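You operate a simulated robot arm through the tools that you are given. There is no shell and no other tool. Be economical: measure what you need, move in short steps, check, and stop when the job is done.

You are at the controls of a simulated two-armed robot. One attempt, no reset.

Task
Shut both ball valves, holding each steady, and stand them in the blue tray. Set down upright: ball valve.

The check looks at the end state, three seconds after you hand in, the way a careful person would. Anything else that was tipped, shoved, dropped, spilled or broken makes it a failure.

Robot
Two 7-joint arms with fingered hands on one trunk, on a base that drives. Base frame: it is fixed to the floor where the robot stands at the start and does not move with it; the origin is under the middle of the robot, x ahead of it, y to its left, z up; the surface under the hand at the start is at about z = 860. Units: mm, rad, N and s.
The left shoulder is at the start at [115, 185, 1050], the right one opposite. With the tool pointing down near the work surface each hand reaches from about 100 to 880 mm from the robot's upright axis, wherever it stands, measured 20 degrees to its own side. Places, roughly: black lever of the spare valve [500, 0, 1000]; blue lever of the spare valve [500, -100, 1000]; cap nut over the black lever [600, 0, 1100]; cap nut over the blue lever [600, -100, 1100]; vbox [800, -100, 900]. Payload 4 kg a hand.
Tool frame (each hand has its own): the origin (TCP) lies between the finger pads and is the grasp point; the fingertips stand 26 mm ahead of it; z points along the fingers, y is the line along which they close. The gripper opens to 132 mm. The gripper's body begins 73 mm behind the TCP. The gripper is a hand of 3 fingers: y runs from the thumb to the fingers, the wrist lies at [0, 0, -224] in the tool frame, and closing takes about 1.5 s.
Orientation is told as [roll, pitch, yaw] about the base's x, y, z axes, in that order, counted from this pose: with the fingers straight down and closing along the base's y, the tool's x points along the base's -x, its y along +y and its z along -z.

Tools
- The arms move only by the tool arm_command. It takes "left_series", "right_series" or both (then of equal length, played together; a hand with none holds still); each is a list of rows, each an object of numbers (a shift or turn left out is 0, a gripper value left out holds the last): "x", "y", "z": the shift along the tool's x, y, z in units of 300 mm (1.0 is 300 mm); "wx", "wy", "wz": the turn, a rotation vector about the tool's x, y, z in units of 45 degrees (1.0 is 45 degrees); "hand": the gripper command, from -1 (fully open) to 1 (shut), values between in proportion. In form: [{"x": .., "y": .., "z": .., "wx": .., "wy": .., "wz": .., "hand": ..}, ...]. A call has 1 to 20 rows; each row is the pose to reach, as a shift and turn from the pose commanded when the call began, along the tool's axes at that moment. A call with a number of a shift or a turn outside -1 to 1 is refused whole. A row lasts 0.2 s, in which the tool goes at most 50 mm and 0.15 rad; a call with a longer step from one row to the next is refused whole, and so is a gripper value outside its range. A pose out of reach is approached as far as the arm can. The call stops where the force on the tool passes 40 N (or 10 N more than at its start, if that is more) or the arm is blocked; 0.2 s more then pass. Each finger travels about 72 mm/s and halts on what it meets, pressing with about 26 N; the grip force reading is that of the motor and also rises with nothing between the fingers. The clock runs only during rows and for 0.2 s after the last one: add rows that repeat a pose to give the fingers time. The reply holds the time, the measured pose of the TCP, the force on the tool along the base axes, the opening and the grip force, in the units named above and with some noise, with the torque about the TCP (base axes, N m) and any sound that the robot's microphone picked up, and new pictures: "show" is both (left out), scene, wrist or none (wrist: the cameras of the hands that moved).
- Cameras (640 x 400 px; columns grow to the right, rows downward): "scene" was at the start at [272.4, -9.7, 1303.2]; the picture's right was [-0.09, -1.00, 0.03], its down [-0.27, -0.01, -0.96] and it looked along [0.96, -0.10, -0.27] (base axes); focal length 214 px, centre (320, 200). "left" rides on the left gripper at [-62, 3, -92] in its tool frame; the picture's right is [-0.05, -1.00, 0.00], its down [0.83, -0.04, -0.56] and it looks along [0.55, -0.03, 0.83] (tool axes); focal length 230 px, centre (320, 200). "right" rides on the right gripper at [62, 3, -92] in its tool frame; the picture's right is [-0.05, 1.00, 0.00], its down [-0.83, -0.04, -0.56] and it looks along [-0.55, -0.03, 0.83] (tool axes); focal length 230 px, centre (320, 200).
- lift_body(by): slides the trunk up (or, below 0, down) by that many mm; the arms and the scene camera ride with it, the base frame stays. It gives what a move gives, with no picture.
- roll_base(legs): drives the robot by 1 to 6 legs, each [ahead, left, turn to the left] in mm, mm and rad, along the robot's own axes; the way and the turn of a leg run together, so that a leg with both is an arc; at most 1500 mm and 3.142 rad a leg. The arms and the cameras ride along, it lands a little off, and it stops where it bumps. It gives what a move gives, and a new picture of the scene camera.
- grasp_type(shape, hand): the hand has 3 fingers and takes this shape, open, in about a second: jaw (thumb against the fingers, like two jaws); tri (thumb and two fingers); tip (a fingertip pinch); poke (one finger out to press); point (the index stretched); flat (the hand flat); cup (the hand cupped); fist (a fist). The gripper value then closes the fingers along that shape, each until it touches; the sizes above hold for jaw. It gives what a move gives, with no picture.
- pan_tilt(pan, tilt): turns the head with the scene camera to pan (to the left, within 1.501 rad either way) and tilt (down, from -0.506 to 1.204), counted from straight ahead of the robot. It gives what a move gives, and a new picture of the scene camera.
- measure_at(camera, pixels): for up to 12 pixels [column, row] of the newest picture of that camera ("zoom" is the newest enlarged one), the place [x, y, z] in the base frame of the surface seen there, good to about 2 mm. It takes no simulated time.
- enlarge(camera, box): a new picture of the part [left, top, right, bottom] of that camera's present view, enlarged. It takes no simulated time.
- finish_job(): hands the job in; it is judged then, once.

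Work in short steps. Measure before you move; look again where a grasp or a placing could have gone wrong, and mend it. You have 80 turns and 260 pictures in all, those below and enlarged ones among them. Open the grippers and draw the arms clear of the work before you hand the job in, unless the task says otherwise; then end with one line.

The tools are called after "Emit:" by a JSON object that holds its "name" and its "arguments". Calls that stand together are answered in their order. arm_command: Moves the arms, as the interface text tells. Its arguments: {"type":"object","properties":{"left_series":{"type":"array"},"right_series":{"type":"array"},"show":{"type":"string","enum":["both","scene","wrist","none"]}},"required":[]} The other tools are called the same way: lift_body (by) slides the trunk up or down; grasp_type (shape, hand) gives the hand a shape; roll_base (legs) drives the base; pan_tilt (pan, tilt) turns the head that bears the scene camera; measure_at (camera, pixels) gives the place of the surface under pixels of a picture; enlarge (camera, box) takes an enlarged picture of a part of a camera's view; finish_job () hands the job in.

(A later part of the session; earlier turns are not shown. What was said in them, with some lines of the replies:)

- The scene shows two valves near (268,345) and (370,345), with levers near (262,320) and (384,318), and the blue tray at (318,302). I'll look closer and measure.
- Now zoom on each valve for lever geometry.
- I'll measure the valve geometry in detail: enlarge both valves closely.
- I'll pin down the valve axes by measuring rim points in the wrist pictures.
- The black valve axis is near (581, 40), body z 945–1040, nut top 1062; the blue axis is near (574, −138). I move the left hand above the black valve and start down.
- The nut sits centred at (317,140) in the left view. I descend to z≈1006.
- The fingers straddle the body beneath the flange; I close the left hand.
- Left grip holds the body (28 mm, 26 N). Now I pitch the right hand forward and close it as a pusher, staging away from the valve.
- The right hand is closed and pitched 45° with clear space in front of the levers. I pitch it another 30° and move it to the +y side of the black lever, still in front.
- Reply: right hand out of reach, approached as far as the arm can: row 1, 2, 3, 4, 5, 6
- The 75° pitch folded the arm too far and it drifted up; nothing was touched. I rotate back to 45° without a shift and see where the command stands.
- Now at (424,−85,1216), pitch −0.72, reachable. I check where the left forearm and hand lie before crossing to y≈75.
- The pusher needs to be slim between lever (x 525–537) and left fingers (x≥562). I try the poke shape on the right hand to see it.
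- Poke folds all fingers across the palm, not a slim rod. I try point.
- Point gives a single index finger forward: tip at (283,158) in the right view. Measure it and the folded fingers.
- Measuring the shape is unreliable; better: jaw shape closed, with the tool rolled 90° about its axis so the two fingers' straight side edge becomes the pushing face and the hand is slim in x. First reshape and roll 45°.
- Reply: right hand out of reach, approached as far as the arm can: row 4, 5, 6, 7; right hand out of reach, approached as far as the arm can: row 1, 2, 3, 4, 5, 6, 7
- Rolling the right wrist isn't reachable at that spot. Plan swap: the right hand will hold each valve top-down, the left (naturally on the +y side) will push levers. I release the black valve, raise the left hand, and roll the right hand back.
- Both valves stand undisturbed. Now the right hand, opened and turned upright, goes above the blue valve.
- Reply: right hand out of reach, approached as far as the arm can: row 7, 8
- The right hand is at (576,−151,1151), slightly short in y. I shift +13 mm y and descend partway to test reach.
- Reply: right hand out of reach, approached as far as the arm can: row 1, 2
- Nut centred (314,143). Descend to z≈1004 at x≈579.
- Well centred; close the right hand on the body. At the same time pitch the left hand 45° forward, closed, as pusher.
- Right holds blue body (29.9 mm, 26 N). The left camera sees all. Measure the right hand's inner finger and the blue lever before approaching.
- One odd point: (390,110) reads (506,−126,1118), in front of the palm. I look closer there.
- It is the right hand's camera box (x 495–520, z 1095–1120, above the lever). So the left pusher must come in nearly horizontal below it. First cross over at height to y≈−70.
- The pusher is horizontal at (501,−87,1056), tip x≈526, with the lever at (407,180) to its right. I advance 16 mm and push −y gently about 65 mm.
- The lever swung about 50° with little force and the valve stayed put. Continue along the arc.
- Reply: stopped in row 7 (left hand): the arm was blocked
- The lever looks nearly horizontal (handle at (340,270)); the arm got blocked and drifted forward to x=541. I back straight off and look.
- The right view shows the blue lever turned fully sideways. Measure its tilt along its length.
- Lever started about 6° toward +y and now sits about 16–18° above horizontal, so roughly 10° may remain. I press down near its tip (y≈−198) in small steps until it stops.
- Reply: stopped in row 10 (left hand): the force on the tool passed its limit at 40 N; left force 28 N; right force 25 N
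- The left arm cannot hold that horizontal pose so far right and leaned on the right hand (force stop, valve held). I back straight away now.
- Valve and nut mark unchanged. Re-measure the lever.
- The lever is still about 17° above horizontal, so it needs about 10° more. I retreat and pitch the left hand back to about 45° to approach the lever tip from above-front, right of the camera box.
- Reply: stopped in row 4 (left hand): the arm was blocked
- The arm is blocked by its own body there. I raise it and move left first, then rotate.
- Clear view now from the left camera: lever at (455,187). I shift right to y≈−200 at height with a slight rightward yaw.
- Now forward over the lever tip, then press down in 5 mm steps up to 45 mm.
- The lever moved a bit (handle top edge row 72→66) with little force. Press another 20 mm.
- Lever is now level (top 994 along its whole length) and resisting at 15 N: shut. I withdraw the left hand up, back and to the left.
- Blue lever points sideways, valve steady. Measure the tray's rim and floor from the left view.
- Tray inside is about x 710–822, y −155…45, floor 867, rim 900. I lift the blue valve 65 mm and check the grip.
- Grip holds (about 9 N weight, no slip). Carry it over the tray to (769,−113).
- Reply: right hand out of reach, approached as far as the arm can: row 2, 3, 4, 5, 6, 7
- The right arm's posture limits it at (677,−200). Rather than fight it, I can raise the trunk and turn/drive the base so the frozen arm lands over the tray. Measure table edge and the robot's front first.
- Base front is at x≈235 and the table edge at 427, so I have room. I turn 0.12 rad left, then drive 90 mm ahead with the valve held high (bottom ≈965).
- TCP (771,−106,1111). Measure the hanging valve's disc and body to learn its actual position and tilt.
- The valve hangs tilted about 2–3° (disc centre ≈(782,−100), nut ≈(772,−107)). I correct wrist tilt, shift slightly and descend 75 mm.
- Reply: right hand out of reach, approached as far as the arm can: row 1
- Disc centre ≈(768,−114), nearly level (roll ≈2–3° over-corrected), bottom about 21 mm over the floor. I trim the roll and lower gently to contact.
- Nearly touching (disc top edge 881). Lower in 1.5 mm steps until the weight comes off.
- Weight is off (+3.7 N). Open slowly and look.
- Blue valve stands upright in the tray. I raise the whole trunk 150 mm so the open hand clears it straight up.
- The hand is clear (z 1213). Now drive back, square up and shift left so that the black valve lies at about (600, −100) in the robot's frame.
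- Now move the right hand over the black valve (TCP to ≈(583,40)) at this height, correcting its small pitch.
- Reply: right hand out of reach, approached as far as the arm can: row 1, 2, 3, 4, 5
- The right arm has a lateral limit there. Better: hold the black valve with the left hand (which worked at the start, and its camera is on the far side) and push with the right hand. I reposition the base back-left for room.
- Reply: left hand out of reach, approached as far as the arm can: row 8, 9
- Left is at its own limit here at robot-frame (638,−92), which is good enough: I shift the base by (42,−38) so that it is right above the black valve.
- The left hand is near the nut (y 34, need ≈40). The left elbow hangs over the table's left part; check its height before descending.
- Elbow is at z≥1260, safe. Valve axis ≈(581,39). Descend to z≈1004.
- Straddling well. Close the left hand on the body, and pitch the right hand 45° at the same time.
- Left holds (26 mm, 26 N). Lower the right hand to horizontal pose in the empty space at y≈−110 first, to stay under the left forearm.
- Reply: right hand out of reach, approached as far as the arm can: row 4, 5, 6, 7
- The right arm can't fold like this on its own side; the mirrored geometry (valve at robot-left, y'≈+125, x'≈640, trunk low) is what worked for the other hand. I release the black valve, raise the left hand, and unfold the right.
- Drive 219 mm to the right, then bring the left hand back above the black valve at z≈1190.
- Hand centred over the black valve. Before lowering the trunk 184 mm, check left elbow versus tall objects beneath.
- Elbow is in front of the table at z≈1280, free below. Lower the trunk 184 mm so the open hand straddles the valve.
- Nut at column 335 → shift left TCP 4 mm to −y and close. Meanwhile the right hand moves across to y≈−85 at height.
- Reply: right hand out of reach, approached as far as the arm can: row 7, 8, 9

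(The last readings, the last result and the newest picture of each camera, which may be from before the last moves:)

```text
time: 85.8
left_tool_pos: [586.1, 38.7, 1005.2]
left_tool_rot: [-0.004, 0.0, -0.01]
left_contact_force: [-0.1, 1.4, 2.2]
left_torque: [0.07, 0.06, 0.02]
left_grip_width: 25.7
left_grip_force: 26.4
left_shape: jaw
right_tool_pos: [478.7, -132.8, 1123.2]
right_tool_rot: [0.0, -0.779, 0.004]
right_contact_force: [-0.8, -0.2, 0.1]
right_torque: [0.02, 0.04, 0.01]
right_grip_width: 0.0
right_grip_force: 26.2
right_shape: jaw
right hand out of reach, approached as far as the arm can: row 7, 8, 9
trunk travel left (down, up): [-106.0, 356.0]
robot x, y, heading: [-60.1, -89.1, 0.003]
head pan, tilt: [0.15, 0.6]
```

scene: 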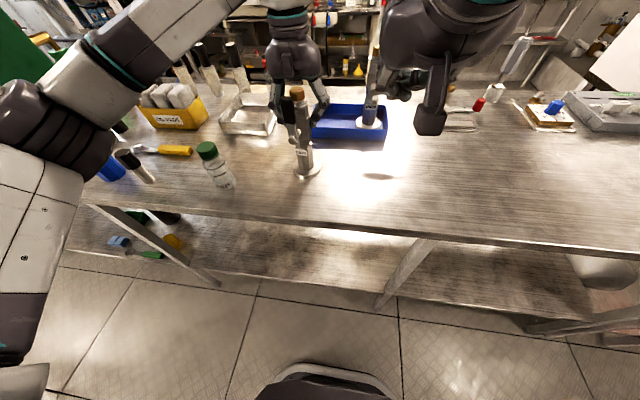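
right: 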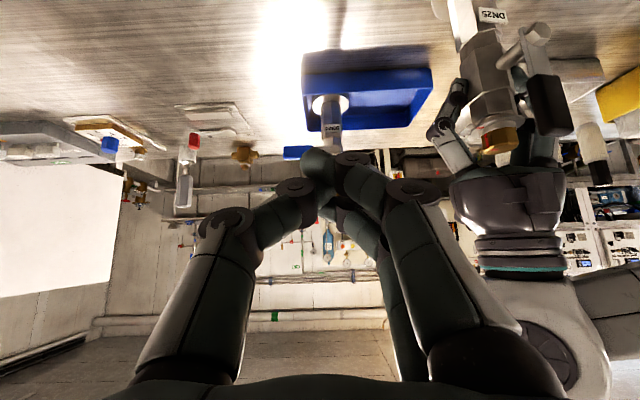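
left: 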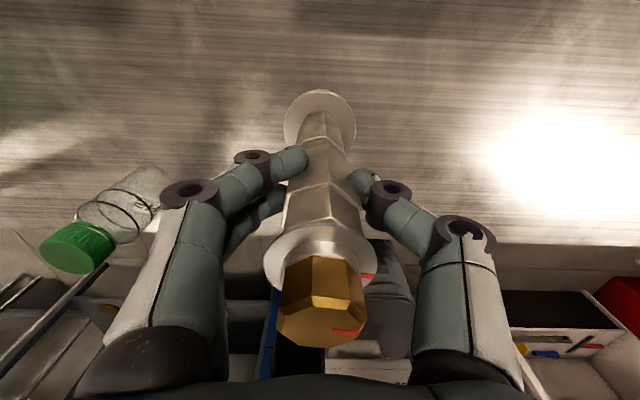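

The right arm reaches only to y≈−133 here. Instead I bring the valve to it: the left hand (firm grip) lifts the valve 30 mm and carries it to y≈−160 on the free table, while the right hand makes way.

Emit:
{"name": "arm_command", "arguments": {"right_series": [{"y": -0.12, "hand": 1}, {"y": -0.26, "hand": 1}, {"y": -0.4, "hand": 1}, {"y": -0.54, "hand": 1}, {"y": -0.66, "hand": 1}, {"y": -0.66, "hand": 1}, {"y": -0.66, "hand": 1}, {"y": -0.66, "hand": 1}, {"y": -0.66, "hand": 1}, {"y": -0.66, "hand": 1}, {"y": -0.66, "hand": 1}, {"y": -0.66, "hand": 1}], "left_series": [{"z": -0.03, "hand": 1}, {"z": -0.07, "hand": 1}, {"z": -0.1, "hand": 1}, {"z": -0.1, "y": -0.08, "hand": 1}, {"z": -0.1, "y": -0.17, "hand": 1}, {"z": -0.1, "y": -0.26, "hand": 1}, {"z": -0.1, "y": -0.35, "hand": 1}, {"z": -0.1, "y": -0.44, "hand": 1}, {"z": -0.1, "y": -0.53, "hand": 1}, {"z": -0.1, "y": -0.6, "hand": 1}, {"z": -0.1, "y": -0.663, "hand": 1}, {"z": -0.1, "y": -0.663, "hand": 1}], "show": "both"}}

```text
time: 88.4
left_tool_pos: [584.0, -160.5, 1031.3]
left_tool_rot: [-0.005, 0.001, -0.009]
left_contact_force: [1.1, 1.3, -8.2]
left_torque: [-0.01, -0.07, 0.02]
left_grip_width: 25.9
left_grip_force: 25.8
left_shape: jaw
right_tool_pos: [481.0, -329.3, 1125.5]
right_tool_rot: [-0.007, -0.779, 0.014]
right_contact_force: [-0.6, 0.4, -1.1]
right_torque: [0.0, 0.0, -0.03]
right_grip_width: 0.1
right_grip_force: 25.8
right_shape: jaw
trunk travel left (down, up): [-106.0, 356.0]
robot x, y, heading: [-57.3, -87.0, 0.003]
head pan, tilt: [0.15, 0.6]
```

scene: 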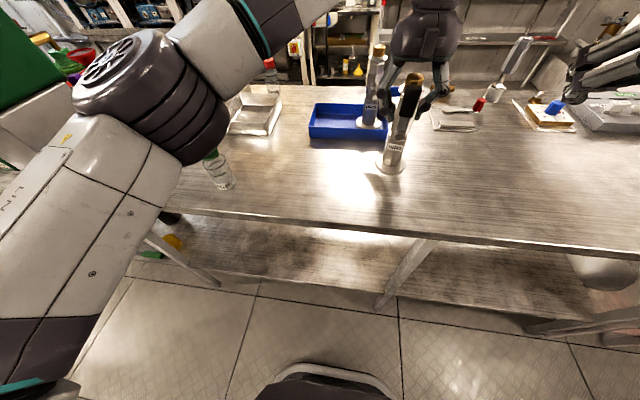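
right: 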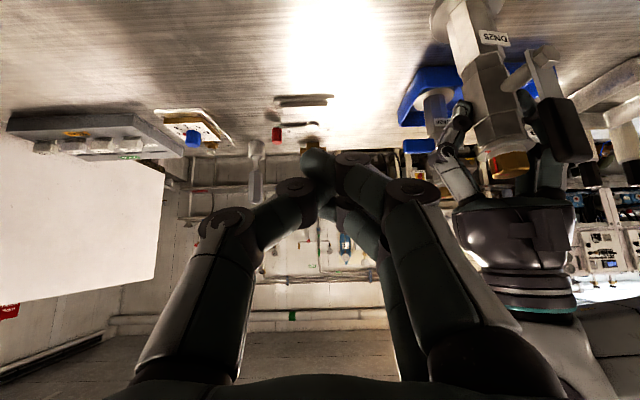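
left: 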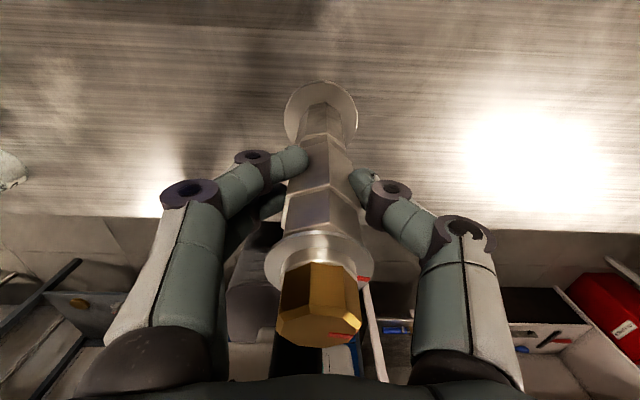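

Carried without slip; now set it down on the table gently and move the right hand (45° pitch) closer, opened about 80 mm to straddle the lever.

Emit:
{"name": "arm_command", "arguments": {"left_series": [{"z": 0.03, "hand": 1}, {"z": 0.06, "hand": 1}, {"z": 0.075, "hand": 1}, {"z": 0.085, "hand": 1}, {"z": 0.092, "hand": 1}, {"z": 0.097, "hand": 1}], "right_series": [{"hand": 0}, {"hand": -0.2}, {"hand": -0.2}, {"hand": -0.2}, {"hand": -0.2}, {"hand": -0.2}], "show": "both"}}

Emit:
{"name": "measure_at", "arguments": {"camera": "scene", "pixels": [[405, 85], [412, 100], [400, 120], [395, 150], [390, 168], [380, 165], [403, 165], [412, 78]]}}

Emit:
{"name": "enlarge", "arguments": {"camera": "scene", "box": [340, 50, 480, 190]}}

```text
time: 89.8
left_tool_pos: [585.3, -159.4, 1006.9]
left_tool_rot: [-0.006, -0.003, -0.011]
left_contact_force: [2.4, 0.1, 2.8]
left_torque: [0.04, -0.07, 0.01]
left_grip_width: 26.0
left_grip_force: 26.1
left_shape: jaw
right_tool_pos: [480.3, -328.9, 1124.7]
right_tool_rot: [-0.007, -0.78, 0.011]
right_contact_force: [0.2, -0.5, -1.2]
right_torque: [-0.03, -0.01, 0.0]
right_grip_width: 78.8
right_grip_force: 0.1
right_shape: jaw
trunk travel left (down, up): [-106.0, 356.0]
robot x, y, heading: [-59.3, -86.2, -0.001]
head pan, tilt: [0.15, 0.6]
```

scene: 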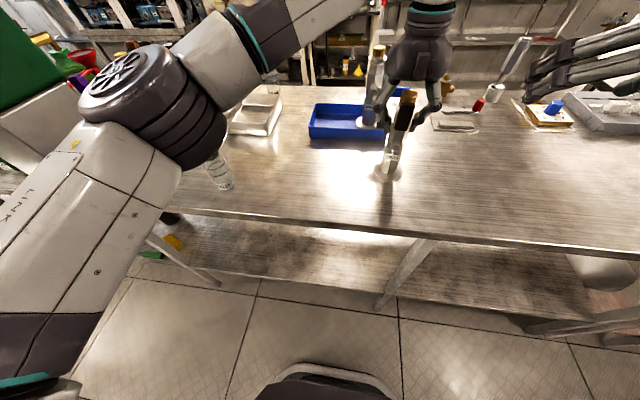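
right: 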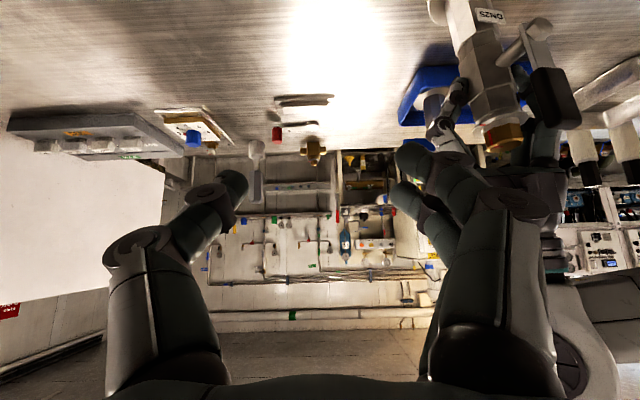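
left: 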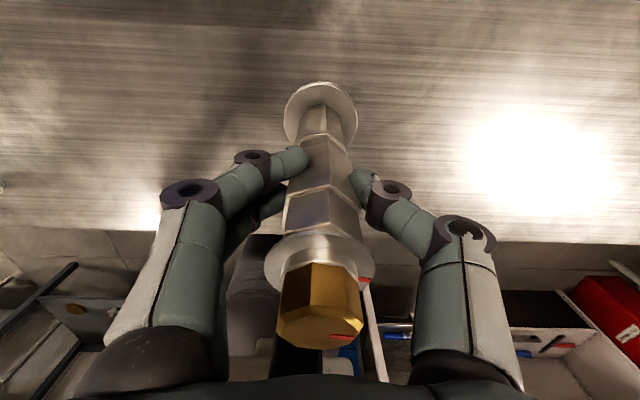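

```text
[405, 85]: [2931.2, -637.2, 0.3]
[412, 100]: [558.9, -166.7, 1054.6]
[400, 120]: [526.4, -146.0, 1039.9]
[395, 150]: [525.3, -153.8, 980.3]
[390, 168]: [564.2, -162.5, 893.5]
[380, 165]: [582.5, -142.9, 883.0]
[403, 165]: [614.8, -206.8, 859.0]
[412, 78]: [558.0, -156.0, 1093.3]
```

```text
2.86 times, centred on (410, 120) of scene
```

zoom: 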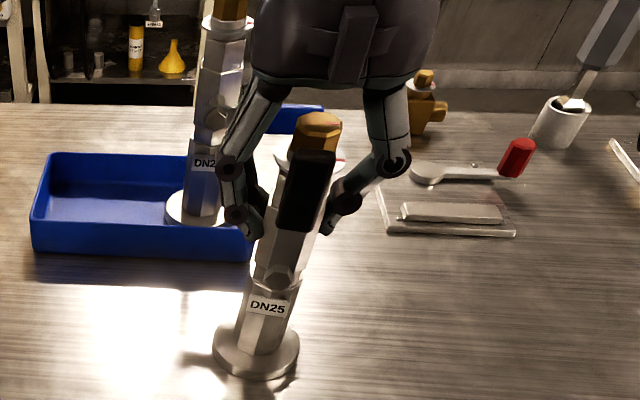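

Valve stands on the table at about (583,−158). Measure the black lever in the zoom.

Emit:
{"name": "measure_at", "arguments": {"camera": "zoom", "pixels": [[296, 158], [328, 160], [284, 222], [314, 224], [306, 190], [278, 280], [352, 45], [245, 220], [230, 168], [350, 200], [385, 160]]}}

```text
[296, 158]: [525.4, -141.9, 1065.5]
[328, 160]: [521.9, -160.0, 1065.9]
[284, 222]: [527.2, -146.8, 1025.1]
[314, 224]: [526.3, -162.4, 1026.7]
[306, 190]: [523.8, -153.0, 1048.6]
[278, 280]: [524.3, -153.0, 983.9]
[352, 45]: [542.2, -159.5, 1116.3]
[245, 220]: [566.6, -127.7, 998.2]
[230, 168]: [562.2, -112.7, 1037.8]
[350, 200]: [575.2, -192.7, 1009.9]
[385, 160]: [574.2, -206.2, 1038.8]
```

Lever handle: y −161…−141, x≈522–536, z 1025–1068, pivot (−153, 984). I move the right hand in front, then slide it in so its open fingers straddle the lever (TCP ≈(510,−172,1049)).

Emit:
{"name": "arm_command", "arguments": {"right_series": [{"x": 0.02, "y": 0.13, "z": 0.009, "hand": -0.2}, {"x": 0.041, "y": 0.26, "z": 0.018, "hand": -0.2}, {"x": 0.062, "y": 0.39, "z": 0.026, "hand": -0.2}, {"x": 0.082, "y": 0.523, "z": 0.035, "hand": -0.2}, {"x": 0.082, "y": 0.523, "z": 0.035, "hand": -0.2}, {"x": 0.095, "y": 0.523, "z": 0.14, "hand": -0.2}, {"x": 0.108, "y": 0.523, "z": 0.25, "hand": -0.2}, {"x": 0.108, "y": 0.523, "z": 0.25, "hand": -0.2}], "show": "both"}}

Emit:
{"name": "enlarge", "arguments": {"camera": "left", "box": [0, 0, 640, 400]}}

```text
time: 91.6
left_tool_pos: [584.5, -159.2, 1007.1]
left_tool_rot: [-0.003, -0.002, -0.008]
left_contact_force: [4.9, -1.6, 9.9]
left_torque: [-0.06, -0.12, 0.04]
left_grip_width: 26.0
left_grip_force: 25.8
left_shape: jaw
right_tool_pos: [510.1, -175.1, 1046.9]
right_tool_rot: [-0.004, -0.781, 0.011]
right_contact_force: [0.2, -0.2, 0.3]
right_torque: [0.01, 0.01, -0.01]
right_grip_width: 78.9
right_grip_force: 0.0
right_shape: jaw
trunk travel left (down, up): [-106.0, 356.0]
robot x, y, heading: [-59.3, -85.5, 0.003]
head pan, tilt: [0.15, 0.6]
```

scene: 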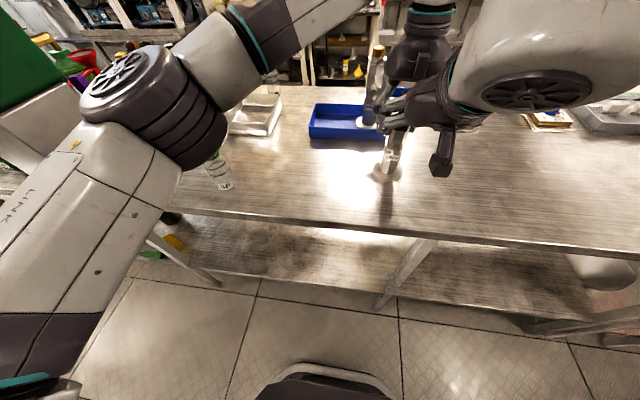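
right: 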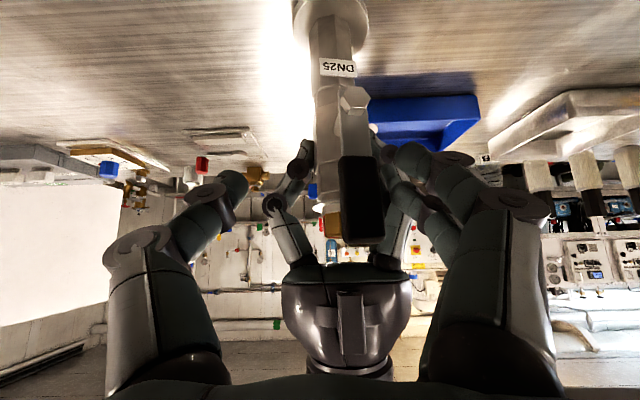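

```text
1.00 times, centred on (320, 200) of left (not enlarged: the box is as wide or as high as the picture)
```

zoom: 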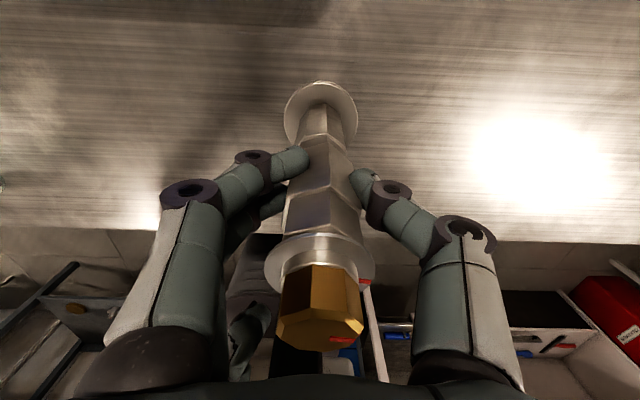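

Fingers at (420,165) and thumb at (230,185) straddle the lever at (360,195). Pull it to −y along the arc to about 60°.

Emit:
{"name": "arm_command", "arguments": {"right_series": [{"y": -0.04, "hand": -0.2}, {"y": -0.07, "hand": -0.2}, {"y": -0.1, "hand": -0.2}, {"y": -0.13, "x": 0.001, "z": 0.001, "hand": -0.2}, {"y": -0.16, "x": 0.007, "z": 0.007, "hand": -0.2}, {"y": -0.195, "x": 0.017, "z": 0.017, "hand": -0.2}, {"y": -0.227, "x": 0.031, "z": 0.031, "hand": -0.2}], "show": "both"}}

```text
time: 93.2
left_tool_pos: [586.2, -159.8, 1005.2]
left_tool_rot: [-0.004, -0.002, -0.006]
left_contact_force: [11.1, -1.5, 3.2]
left_torque: [0.0, -0.1, 0.37]
left_grip_width: 26.1
left_grip_force: 26.4
left_shape: jaw
right_tool_pos: [509.3, -242.1, 1034.4]
right_tool_rot: [-0.009, -0.777, 0.013]
right_contact_force: [-7.2, 3.1, -0.4]
right_torque: [0.07, 0.19, 0.44]
right_grip_width: 82.4
right_grip_force: 0.1
right_shape: jaw
trunk travel left (down, up): [-106.0, 356.0]
robot x, y, heading: [-62.1, -84.9, 0.001]
head pan, tilt: [0.15, 0.6]
```

scene: 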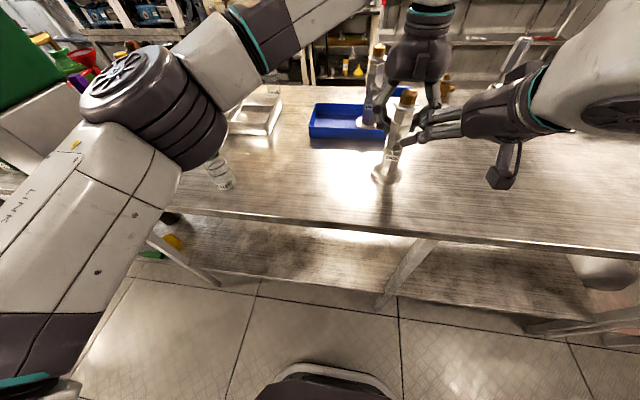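
right: 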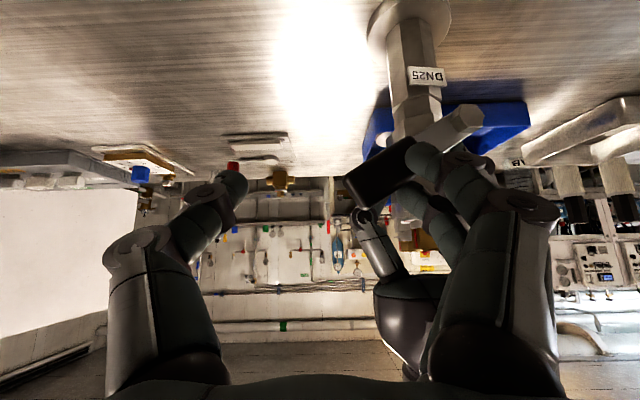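

Lever is about 60° round, small forces. Continue down to 90°, backing 3 mm in x.

Emit:
{"name": "arm_command", "arguments": {"right_series": [{"y": -0.015, "x": 0.02, "z": 0.006, "hand": -0.2}, {"y": -0.03, "x": 0.035, "z": 0.021, "hand": -0.2}, {"y": -0.042, "x": 0.05, "z": 0.036, "hand": -0.2}, {"y": -0.05, "x": 0.063, "z": 0.049, "hand": -0.2}, {"y": -0.055, "x": 0.075, "z": 0.061, "hand": -0.2}, {"y": -0.055, "x": 0.085, "z": 0.071, "hand": -0.2}, {"y": -0.055, "x": 0.085, "z": 0.071, "hand": -0.2}], "show": "both"}}

```text
time: 94.8
left_tool_pos: [581.8, -160.2, 1007.0]
left_tool_rot: [-0.004, -0.004, -0.012]
left_contact_force: [2.0, -6.3, -9.4]
left_torque: [0.01, -0.09, 0.35]
left_grip_width: 25.2
left_grip_force: 26.0
left_shape: jaw
right_tool_pos: [505.5, -258.9, 1006.7]
right_tool_rot: [-0.002, -0.788, 0.005]
right_contact_force: [-10.4, -0.8, 31.0]
right_torque: [1.56, -0.34, 0.55]
right_grip_width: 78.3
right_grip_force: 0.0
right_shape: jaw
trunk travel left (down, up): [-106.0, 356.0]
robot x, y, heading: [-58.7, -86.1, 0.004]
head pan, tilt: [0.15, 0.6]
```

scene: 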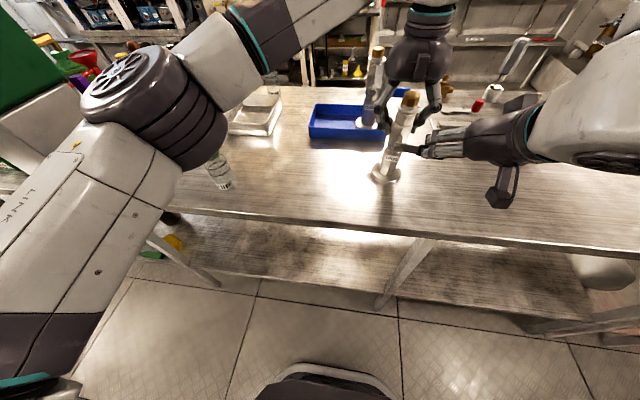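
right: 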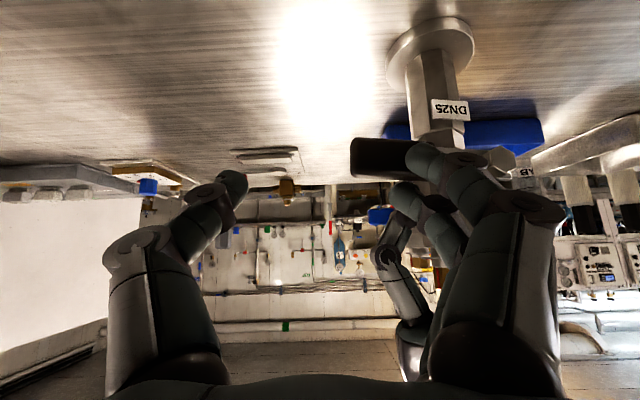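

Strong resistance (31 N): lever at its stop and level. Withdraw the right hand up and back, then check.

Emit:
{"name": "arm_command", "arguments": {"right_series": [{"x": -0.06, "z": -0.06, "hand": -0.2}, {"x": -0.1, "z": -0.1, "hand": -0.2}, {"x": -0.12, "z": -0.2, "hand": -0.2}, {"x": -0.12, "z": -0.32, "hand": -0.2}, {"x": -0.12, "z": -0.4, "y": -0.1, "hand": -0.2}, {"x": -0.12, "z": -0.4, "y": -0.25, "hand": -0.2}, {"x": -0.12, "z": -0.4, "y": -0.4, "hand": -0.2}, {"x": -0.12, "z": -0.4, "y": -0.4, "hand": -0.2}], "show": "scene"}}

Emit:
{"name": "enlarge", "arguments": {"camera": "scene", "box": [340, 50, 480, 190]}}

```text
time: 96.6
left_tool_pos: [585.7, -158.9, 1004.6]
left_tool_rot: [-0.005, 0.0, -0.009]
left_contact_force: [1.6, 0.3, -1.0]
left_torque: [-0.07, 0.02, 0.01]
left_grip_width: 25.4
left_grip_force: 26.7
left_shape: jaw
right_tool_pos: [446.8, -378.9, 1117.6]
right_tool_rot: [-0.009, -0.779, 0.013]
right_contact_force: [0.4, 0.3, -0.6]
right_torque: [-0.02, -0.02, -0.03]
right_grip_width: 79.0
right_grip_force: 0.1
right_shape: jaw
trunk travel left (down, up): [-106.0, 356.0]
robot x, y, heading: [-61.4, -83.1, 0.002]
head pan, tilt: [0.15, 0.6]
```

scene: 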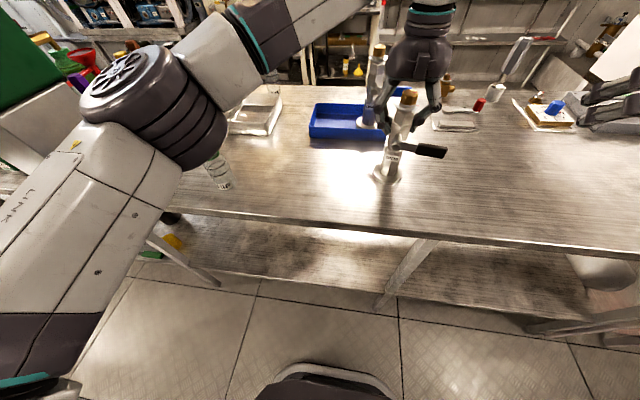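

```text
2.86 times, centred on (410, 120) of scene
```

zoom: 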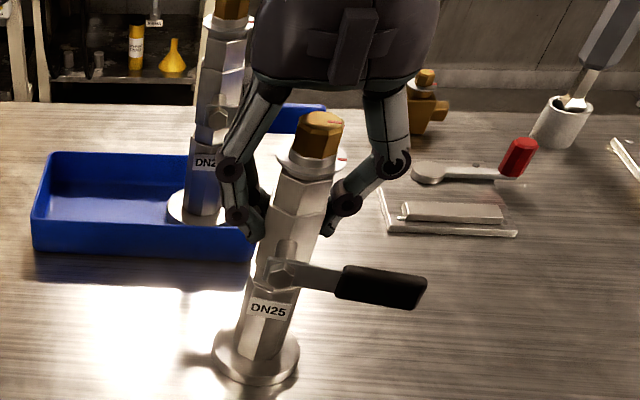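

Emit:
{"name": "measure_at", "arguments": {"camera": "zoom", "pixels": [[315, 267], [335, 270], [352, 272], [380, 276], [415, 282], [350, 295], [405, 304], [278, 272], [218, 350], [297, 350], [255, 378], [310, 120]]}}

```text
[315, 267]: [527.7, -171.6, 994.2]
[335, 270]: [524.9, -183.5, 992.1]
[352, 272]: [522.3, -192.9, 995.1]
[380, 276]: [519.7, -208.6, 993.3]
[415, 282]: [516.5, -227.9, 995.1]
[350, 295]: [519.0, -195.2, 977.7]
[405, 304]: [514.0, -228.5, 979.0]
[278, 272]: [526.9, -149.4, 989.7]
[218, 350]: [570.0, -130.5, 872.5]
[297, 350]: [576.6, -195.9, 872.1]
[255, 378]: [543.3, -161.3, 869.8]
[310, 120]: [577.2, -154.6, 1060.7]
```

Black lever is level along its length (z≈994): shut. Lift the valve with the left hand and bring it back to y≈5.

Emit:
{"name": "arm_command", "arguments": {"left_series": [{"z": -0.05, "hand": 1}, {"z": -0.13, "hand": 1}, {"z": -0.21, "hand": 1}, {"z": -0.25, "y": 0.06, "hand": 1}, {"z": -0.25, "y": 0.16, "hand": 1}, {"z": -0.25, "y": 0.26, "hand": 1}, {"z": -0.25, "y": 0.36, "hand": 1}, {"z": -0.25, "y": 0.46, "hand": 1}, {"z": -0.25, "y": 0.547, "hand": 1}, {"z": -0.25, "y": 0.547, "hand": 1}], "show": "both"}}

```text
time: 98.8
left_tool_pos: [585.3, 5.1, 1080.5]
left_tool_rot: [-0.003, 0.0, -0.01]
left_contact_force: [0.8, 0.1, -9.3]
left_torque: [0.03, -0.04, -0.03]
left_grip_width: 24.8
left_grip_force: 26.2
left_shape: jaw
right_tool_pos: [448.4, -380.3, 1115.9]
right_tool_rot: [-0.005, -0.777, 0.011]
right_contact_force: [0.2, 0.0, 0.1]
right_torque: [0.0, -0.01, 0.01]
right_grip_width: 79.4
right_grip_force: 0.1
right_shape: jaw
trunk travel left (down, up): [-106.0, 356.0]
robot x, y, heading: [-61.3, -82.3, -0.002]
head pan, tilt: [0.15, 0.6]
```

scene: 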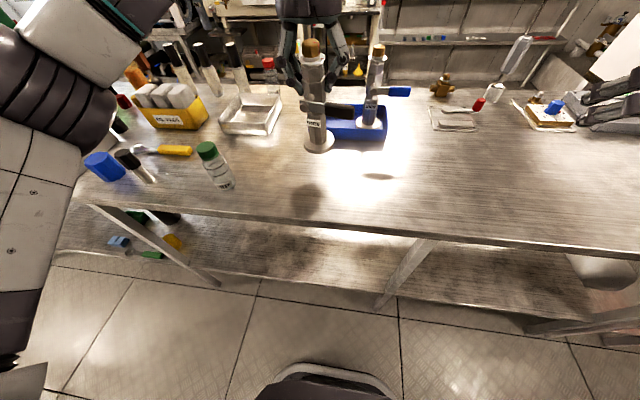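
left: 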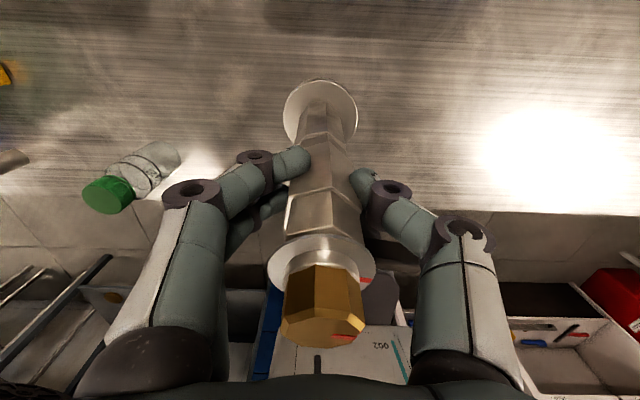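

Grip holds. Before driving ahead, measure elbow undersides, the hanging valve, and the tall tool on the right.

Emit:
{"name": "measure_at", "arguments": {"camera": "scene", "pixels": [[100, 125], [85, 150], [20, 130], [520, 45], [490, 95], [590, 105], [625, 100], [207, 150]]}}

Emit:
{"name": "measure_at", "arguments": {"camera": "scene", "pixels": [[305, 146], [318, 150], [332, 145], [315, 110], [312, 75], [310, 45], [335, 106], [350, 107], [327, 106]]}}

Emit:
{"name": "enlarge", "arguments": {"camera": "scene", "box": [250, 20, 410, 160]}}

```text
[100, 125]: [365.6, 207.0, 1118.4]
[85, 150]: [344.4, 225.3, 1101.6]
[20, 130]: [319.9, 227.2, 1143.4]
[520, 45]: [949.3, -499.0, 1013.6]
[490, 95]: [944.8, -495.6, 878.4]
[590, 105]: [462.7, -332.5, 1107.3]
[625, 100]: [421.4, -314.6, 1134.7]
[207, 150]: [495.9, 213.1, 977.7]
```

```text
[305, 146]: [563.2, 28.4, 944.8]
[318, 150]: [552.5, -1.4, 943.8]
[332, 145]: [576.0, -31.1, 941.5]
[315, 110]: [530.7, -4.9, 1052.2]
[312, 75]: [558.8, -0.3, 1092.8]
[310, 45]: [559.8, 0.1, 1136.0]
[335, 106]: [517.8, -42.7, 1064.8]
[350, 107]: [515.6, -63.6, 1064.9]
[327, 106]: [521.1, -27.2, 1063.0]
```

```text
2.86 times, centred on (330, 90) of scene
```

zoom: 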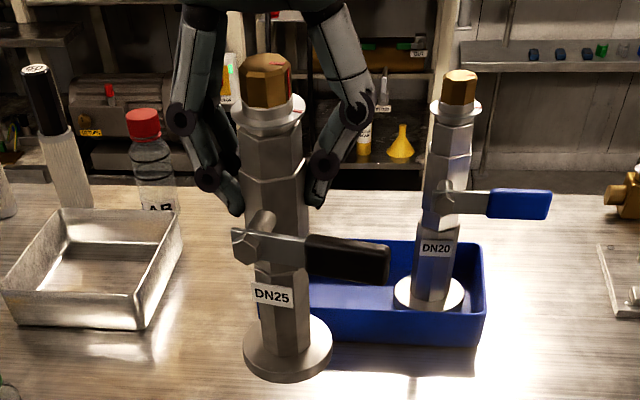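

Valve hangs nearly plumb, disc centre ≈(585,0), bottom ≈930 over the rim's 900. Drive ahead 181 mm to bring it over the tray's free left half.

Emit:
{"name": "roll_base", "arguments": {"legs": [[181, 4, 0]]}}

Emit:
{"name": "enlarge", "arguments": {"camera": "scene", "box": [200, 0, 420, 200]}}

```text
time: 100.3
left_tool_pos: [766.0, 9.3, 1080.5]
left_tool_rot: [-0.003, 0.0, -0.011]
left_contact_force: [0.0, 0.2, -8.9]
left_torque: [0.0, -0.06, 0.02]
left_grip_width: 24.8
left_grip_force: 25.9
left_shape: jaw
right_tool_pos: [627.8, -376.0, 1116.8]
right_tool_rot: [-0.008, -0.778, 0.009]
right_contact_force: [1.1, 0.1, 0.3]
right_torque: [0.03, 0.01, 0.0]
right_grip_width: 79.5
right_grip_force: 0.0
right_shape: jaw
trunk travel left (down, up): [-106.0, 356.0]
robot x, y, heading: [122.5, -86.2, 0.002]
head pan, tilt: [0.15, 0.6]
```

scene: 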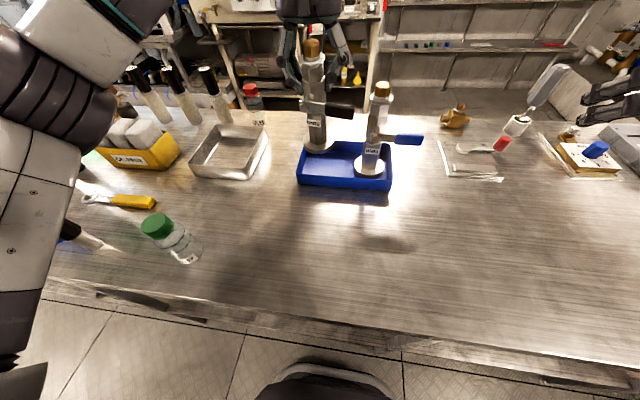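

```text
2.00 times, centred on (310, 100) of scene
```

zoom: 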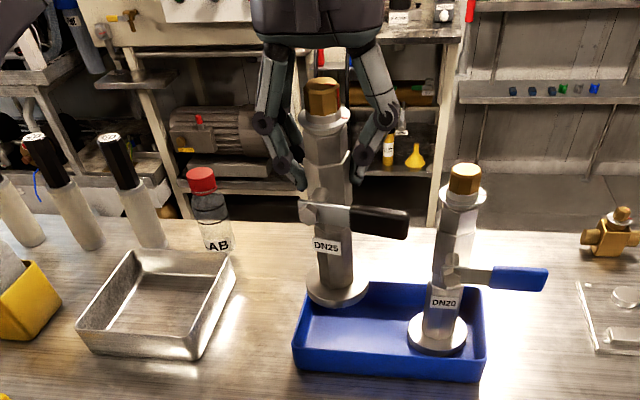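

Measure disc vs tray walls and the lever tip vs the blue valve.

Emit:
{"name": "measure_at", "arguments": {"camera": "zoom", "pixels": [[309, 292], [366, 290], [342, 303], [406, 222], [326, 205], [360, 210], [296, 345], [486, 345], [410, 335], [440, 350], [325, 270], [452, 280]]}}

```text
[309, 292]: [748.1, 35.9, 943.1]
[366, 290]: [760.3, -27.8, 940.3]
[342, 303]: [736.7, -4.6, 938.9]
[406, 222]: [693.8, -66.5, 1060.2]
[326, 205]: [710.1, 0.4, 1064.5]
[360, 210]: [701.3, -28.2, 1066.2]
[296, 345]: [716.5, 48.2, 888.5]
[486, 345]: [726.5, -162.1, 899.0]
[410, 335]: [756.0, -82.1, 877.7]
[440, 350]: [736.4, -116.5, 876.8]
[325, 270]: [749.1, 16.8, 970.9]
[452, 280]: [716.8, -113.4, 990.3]
```

Disc centre ≈(768,4), ~6 mm from the left wall; I shift −8 mm in y, trim ~2° tilt, and lower 52 mm.

Emit:
{"name": "arm_command", "arguments": {"left_series": [{"y": -0.027, "wx": 0.038, "wy": 0.038, "hand": 1}, {"y": -0.027, "z": 0.05, "wx": 0.038, "wy": 0.038, "hand": 1}, {"y": -0.027, "z": 0.1, "wx": 0.038, "wy": 0.038, "hand": 1}, {"y": -0.027, "z": 0.15, "wx": 0.038, "wy": 0.038, "hand": 1}, {"y": -0.027, "z": 0.173, "wx": 0.038, "wy": 0.038, "hand": 1}, {"y": -0.027, "z": 0.173, "wx": 0.038, "wy": 0.038, "hand": 1}], "show": "scene"}}

Emit:
{"name": "enlarge", "arguments": {"camera": "scene", "box": [250, 40, 410, 200]}}

```text
time: 101.8
left_tool_pos: [767.3, -0.4, 1027.9]
left_tool_rot: [-0.035, 0.03, -0.011]
left_contact_force: [1.2, 1.3, -8.5]
left_torque: [0.02, -0.1, -0.05]
left_grip_width: 24.6
left_grip_force: 26.1
left_shape: jaw
right_tool_pos: [627.3, -374.9, 1116.6]
right_tool_rot: [-0.008, -0.779, 0.009]
right_contact_force: [-0.4, -0.2, 0.4]
right_torque: [-0.01, 0.03, -0.03]
right_grip_width: 79.5
right_grip_force: 0.1
right_shape: jaw
trunk travel left (down, up): [-106.0, 356.0]
robot x, y, heading: [118.6, -78.4, 0.0]
head pan, tilt: [0.15, 0.6]
```

scene: 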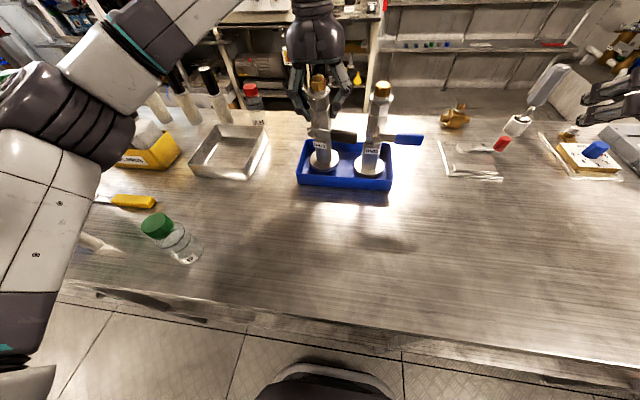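

```text
2.50 times, centred on (330, 120) of scene
```

zoom: 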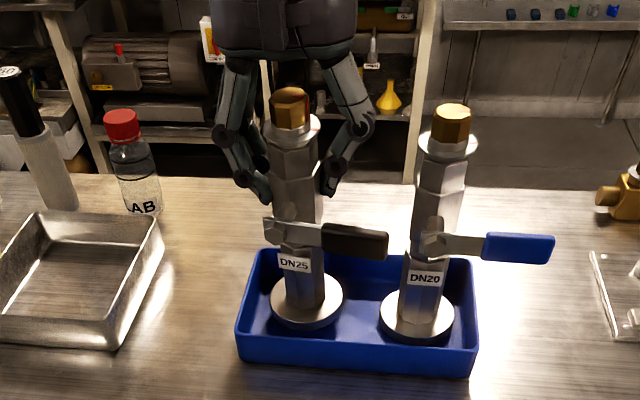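

Emit:
{"name": "measure_at", "arguments": {"camera": "zoom", "pixels": [[275, 302], [340, 302], [308, 322], [325, 228], [380, 236], [300, 225], [270, 300], [295, 150], [292, 105], [383, 318], [436, 237]]}}

```text
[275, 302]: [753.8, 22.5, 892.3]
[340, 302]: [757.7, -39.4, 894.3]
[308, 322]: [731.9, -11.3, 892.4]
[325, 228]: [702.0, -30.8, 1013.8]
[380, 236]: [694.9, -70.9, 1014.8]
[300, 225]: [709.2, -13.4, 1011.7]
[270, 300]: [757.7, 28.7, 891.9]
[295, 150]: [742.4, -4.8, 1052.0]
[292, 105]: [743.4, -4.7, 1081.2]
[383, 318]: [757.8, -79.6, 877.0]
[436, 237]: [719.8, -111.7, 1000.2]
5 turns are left
```

Level within noise, disc 15 mm above the floor. Lower to contact and open gently.

Emit:
{"name": "arm_command", "arguments": {"left_series": [{"z": 0.025, "hand": 1}, {"z": 0.038, "hand": 1}, {"z": 0.045, "hand": 1}, {"z": 0.05, "hand": 1}, {"z": 0.053, "hand": 1}, {"z": 0.053, "hand": 1}, {"z": 0.053, "hand": 0.62}, {"z": 0.053, "hand": 0.57}, {"z": 0.053, "hand": 0.5}, {"z": 0.053, "hand": 0.4}, {"z": 0.053, "hand": 0.25}, {"z": 0.053, "hand": 0.1}, {"z": 0.053, "hand": 0}, {"z": 0.053, "hand": -0.2}, {"z": 0.053, "hand": -0.2}], "show": "both"}}

```text
time: 105.0
left_tool_pos: [766.1, -0.6, 1012.5]
left_tool_rot: [-0.033, 0.03, -0.012]
left_contact_force: [0.3, -0.2, 0.0]
left_torque: [-0.04, -0.02, 0.0]
left_grip_width: 78.7
left_grip_force: 0.2
left_shape: jaw
right_tool_pos: [627.1, -375.5, 1117.4]
right_tool_rot: [-0.007, -0.779, 0.008]
right_contact_force: [-0.7, -0.5, 1.2]
right_torque: [0.02, 0.04, 0.03]
right_grip_width: 79.2
right_grip_force: 0.0
right_shape: jaw
trunk travel left (down, up): [-106.0, 356.0]
robot x, y, heading: [118.7, -83.1, 0.002]
head pan, tilt: [0.15, 0.6]
4 turns are left
```

scene: 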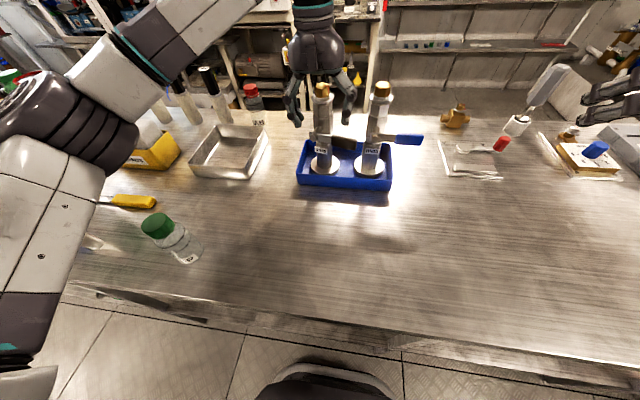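
left: 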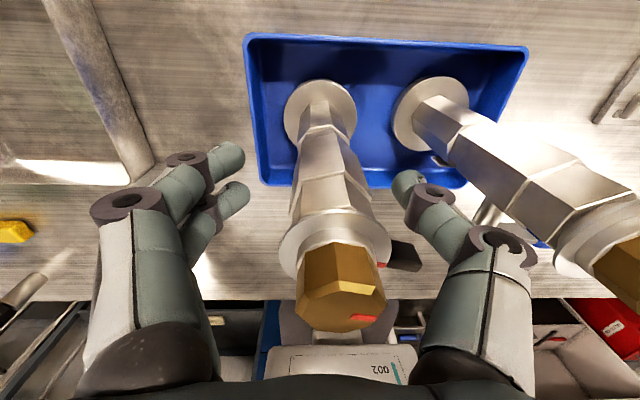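

Both valves stand in the tray. Raise the trunk straight up 170 mm to clear the hand.

Emit:
{"name": "lift_body", "arguments": {"by": 170}}

```text
time: 106.9
left_tool_pos: [765.1, 1.0, 1181.9]
left_tool_rot: [-0.032, 0.029, -0.013]
left_contact_force: [0.3, -0.9, 1.3]
left_torque: [0.03, 0.0, -0.01]
left_grip_width: 78.7
left_grip_force: 0.0
left_shape: jaw
right_tool_pos: [627.4, -375.9, 1287.7]
right_tool_rot: [-0.006, -0.778, 0.009]
right_contact_force: [0.0, -0.3, 0.0]
right_torque: [0.01, -0.03, 0.03]
right_grip_width: 79.4
right_grip_force: 0.1
right_shape: jaw
trunk travel left (down, up): [-276.0, 186.0]
robot x, y, heading: [122.1, -77.7, -0.003]
head pan, tilt: [0.15, 0.6]
3 turns are left
```

The hand is clear at z 1182. Back the robot away and open both hands fully, then view the tray.

Emit:
{"name": "roll_base", "arguments": {"legs": [[-220, 0, 0]]}}

Emit:
{"name": "arm_command", "arguments": {"left_series": [{"hand": -1}, {"hand": -1}, {"hand": -1}], "right_series": [{"hand": -1}, {"hand": -1}, {"hand": -1}], "show": "scene"}}

Emit:
{"name": "enlarge", "arguments": {"camera": "scene", "box": [250, 80, 450, 280]}}

```text
time: 108.5
left_tool_pos: [552.6, 4.9, 1182.7]
left_tool_rot: [-0.033, 0.029, -0.003]
left_contact_force: [0.1, 0.8, 0.3]
left_torque: [0.06, -0.01, -0.02]
left_grip_width: 78.6
left_grip_force: 0.1
left_shape: jaw
right_tool_pos: [418.5, -372.1, 1286.8]
right_tool_rot: [-0.007, -0.779, 0.018]
right_contact_force: [0.7, -0.5, 0.1]
right_torque: [-0.02, 0.0, 0.0]
right_grip_width: 79.4
right_grip_force: 0.0
right_shape: jaw
trunk travel left (down, up): [-276.0, 186.0]
robot x, y, heading: [-94.0, -80.4, 0.015]
head pan, tilt: [0.15, 0.6]
```

scene: 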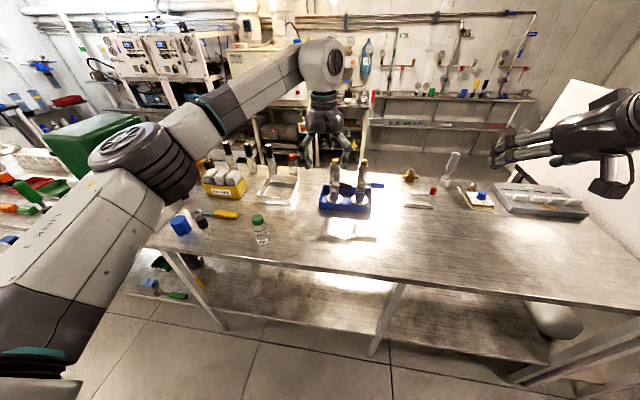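

```text
time: 109.3
left_tool_pos: [550.8, 5.2, 1183.7]
left_tool_rot: [-0.032, 0.028, -0.002]
left_contact_force: [-0.2, -0.4, 0.6]
left_torque: [0.02, 0.01, 0.03]
left_grip_width: 131.9
left_grip_force: 0.1
left_shape: jaw
right_tool_pos: [415.9, -371.9, 1288.2]
right_tool_rot: [-0.007, -0.779, 0.019]
right_contact_force: [0.0, -0.6, -0.6]
right_torque: [-0.01, -0.01, -0.03]
right_grip_width: 131.7
right_grip_force: 0.2
right_shape: jaw
trunk travel left (down, up): [-276.0, 186.0]
robot x, y, heading: [-89.2, -80.3, 0.014]
head pan, tilt: [0.15, 0.6]
```

scene: 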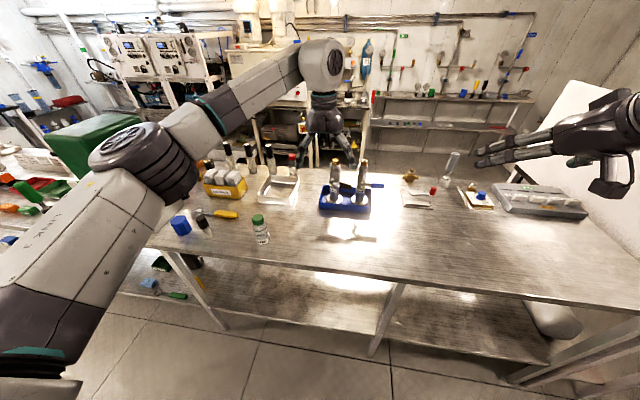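

```text
2.00 times, centred on (350, 180) of scene
2 turns are left
```

zoom: 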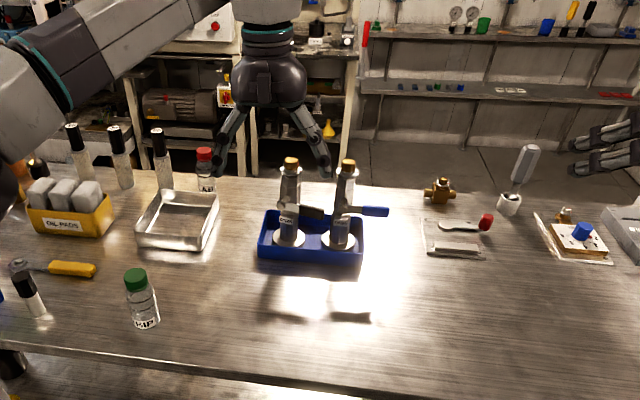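

Both valves stand upright in the blue tray with their levers crosswise, the hands are open and clear, and nothing else is disturbed. Handing in.

Emit:
{"name": "finish_job", "arguments": {}}

```text
The job is handed in.
```

I shut both ball valves, each held by one hand while the other turned its lever, and stood them upright in the blue tray. Both levers measured level at their stops. The last picture shows nothing else on the bench tipped or moved.
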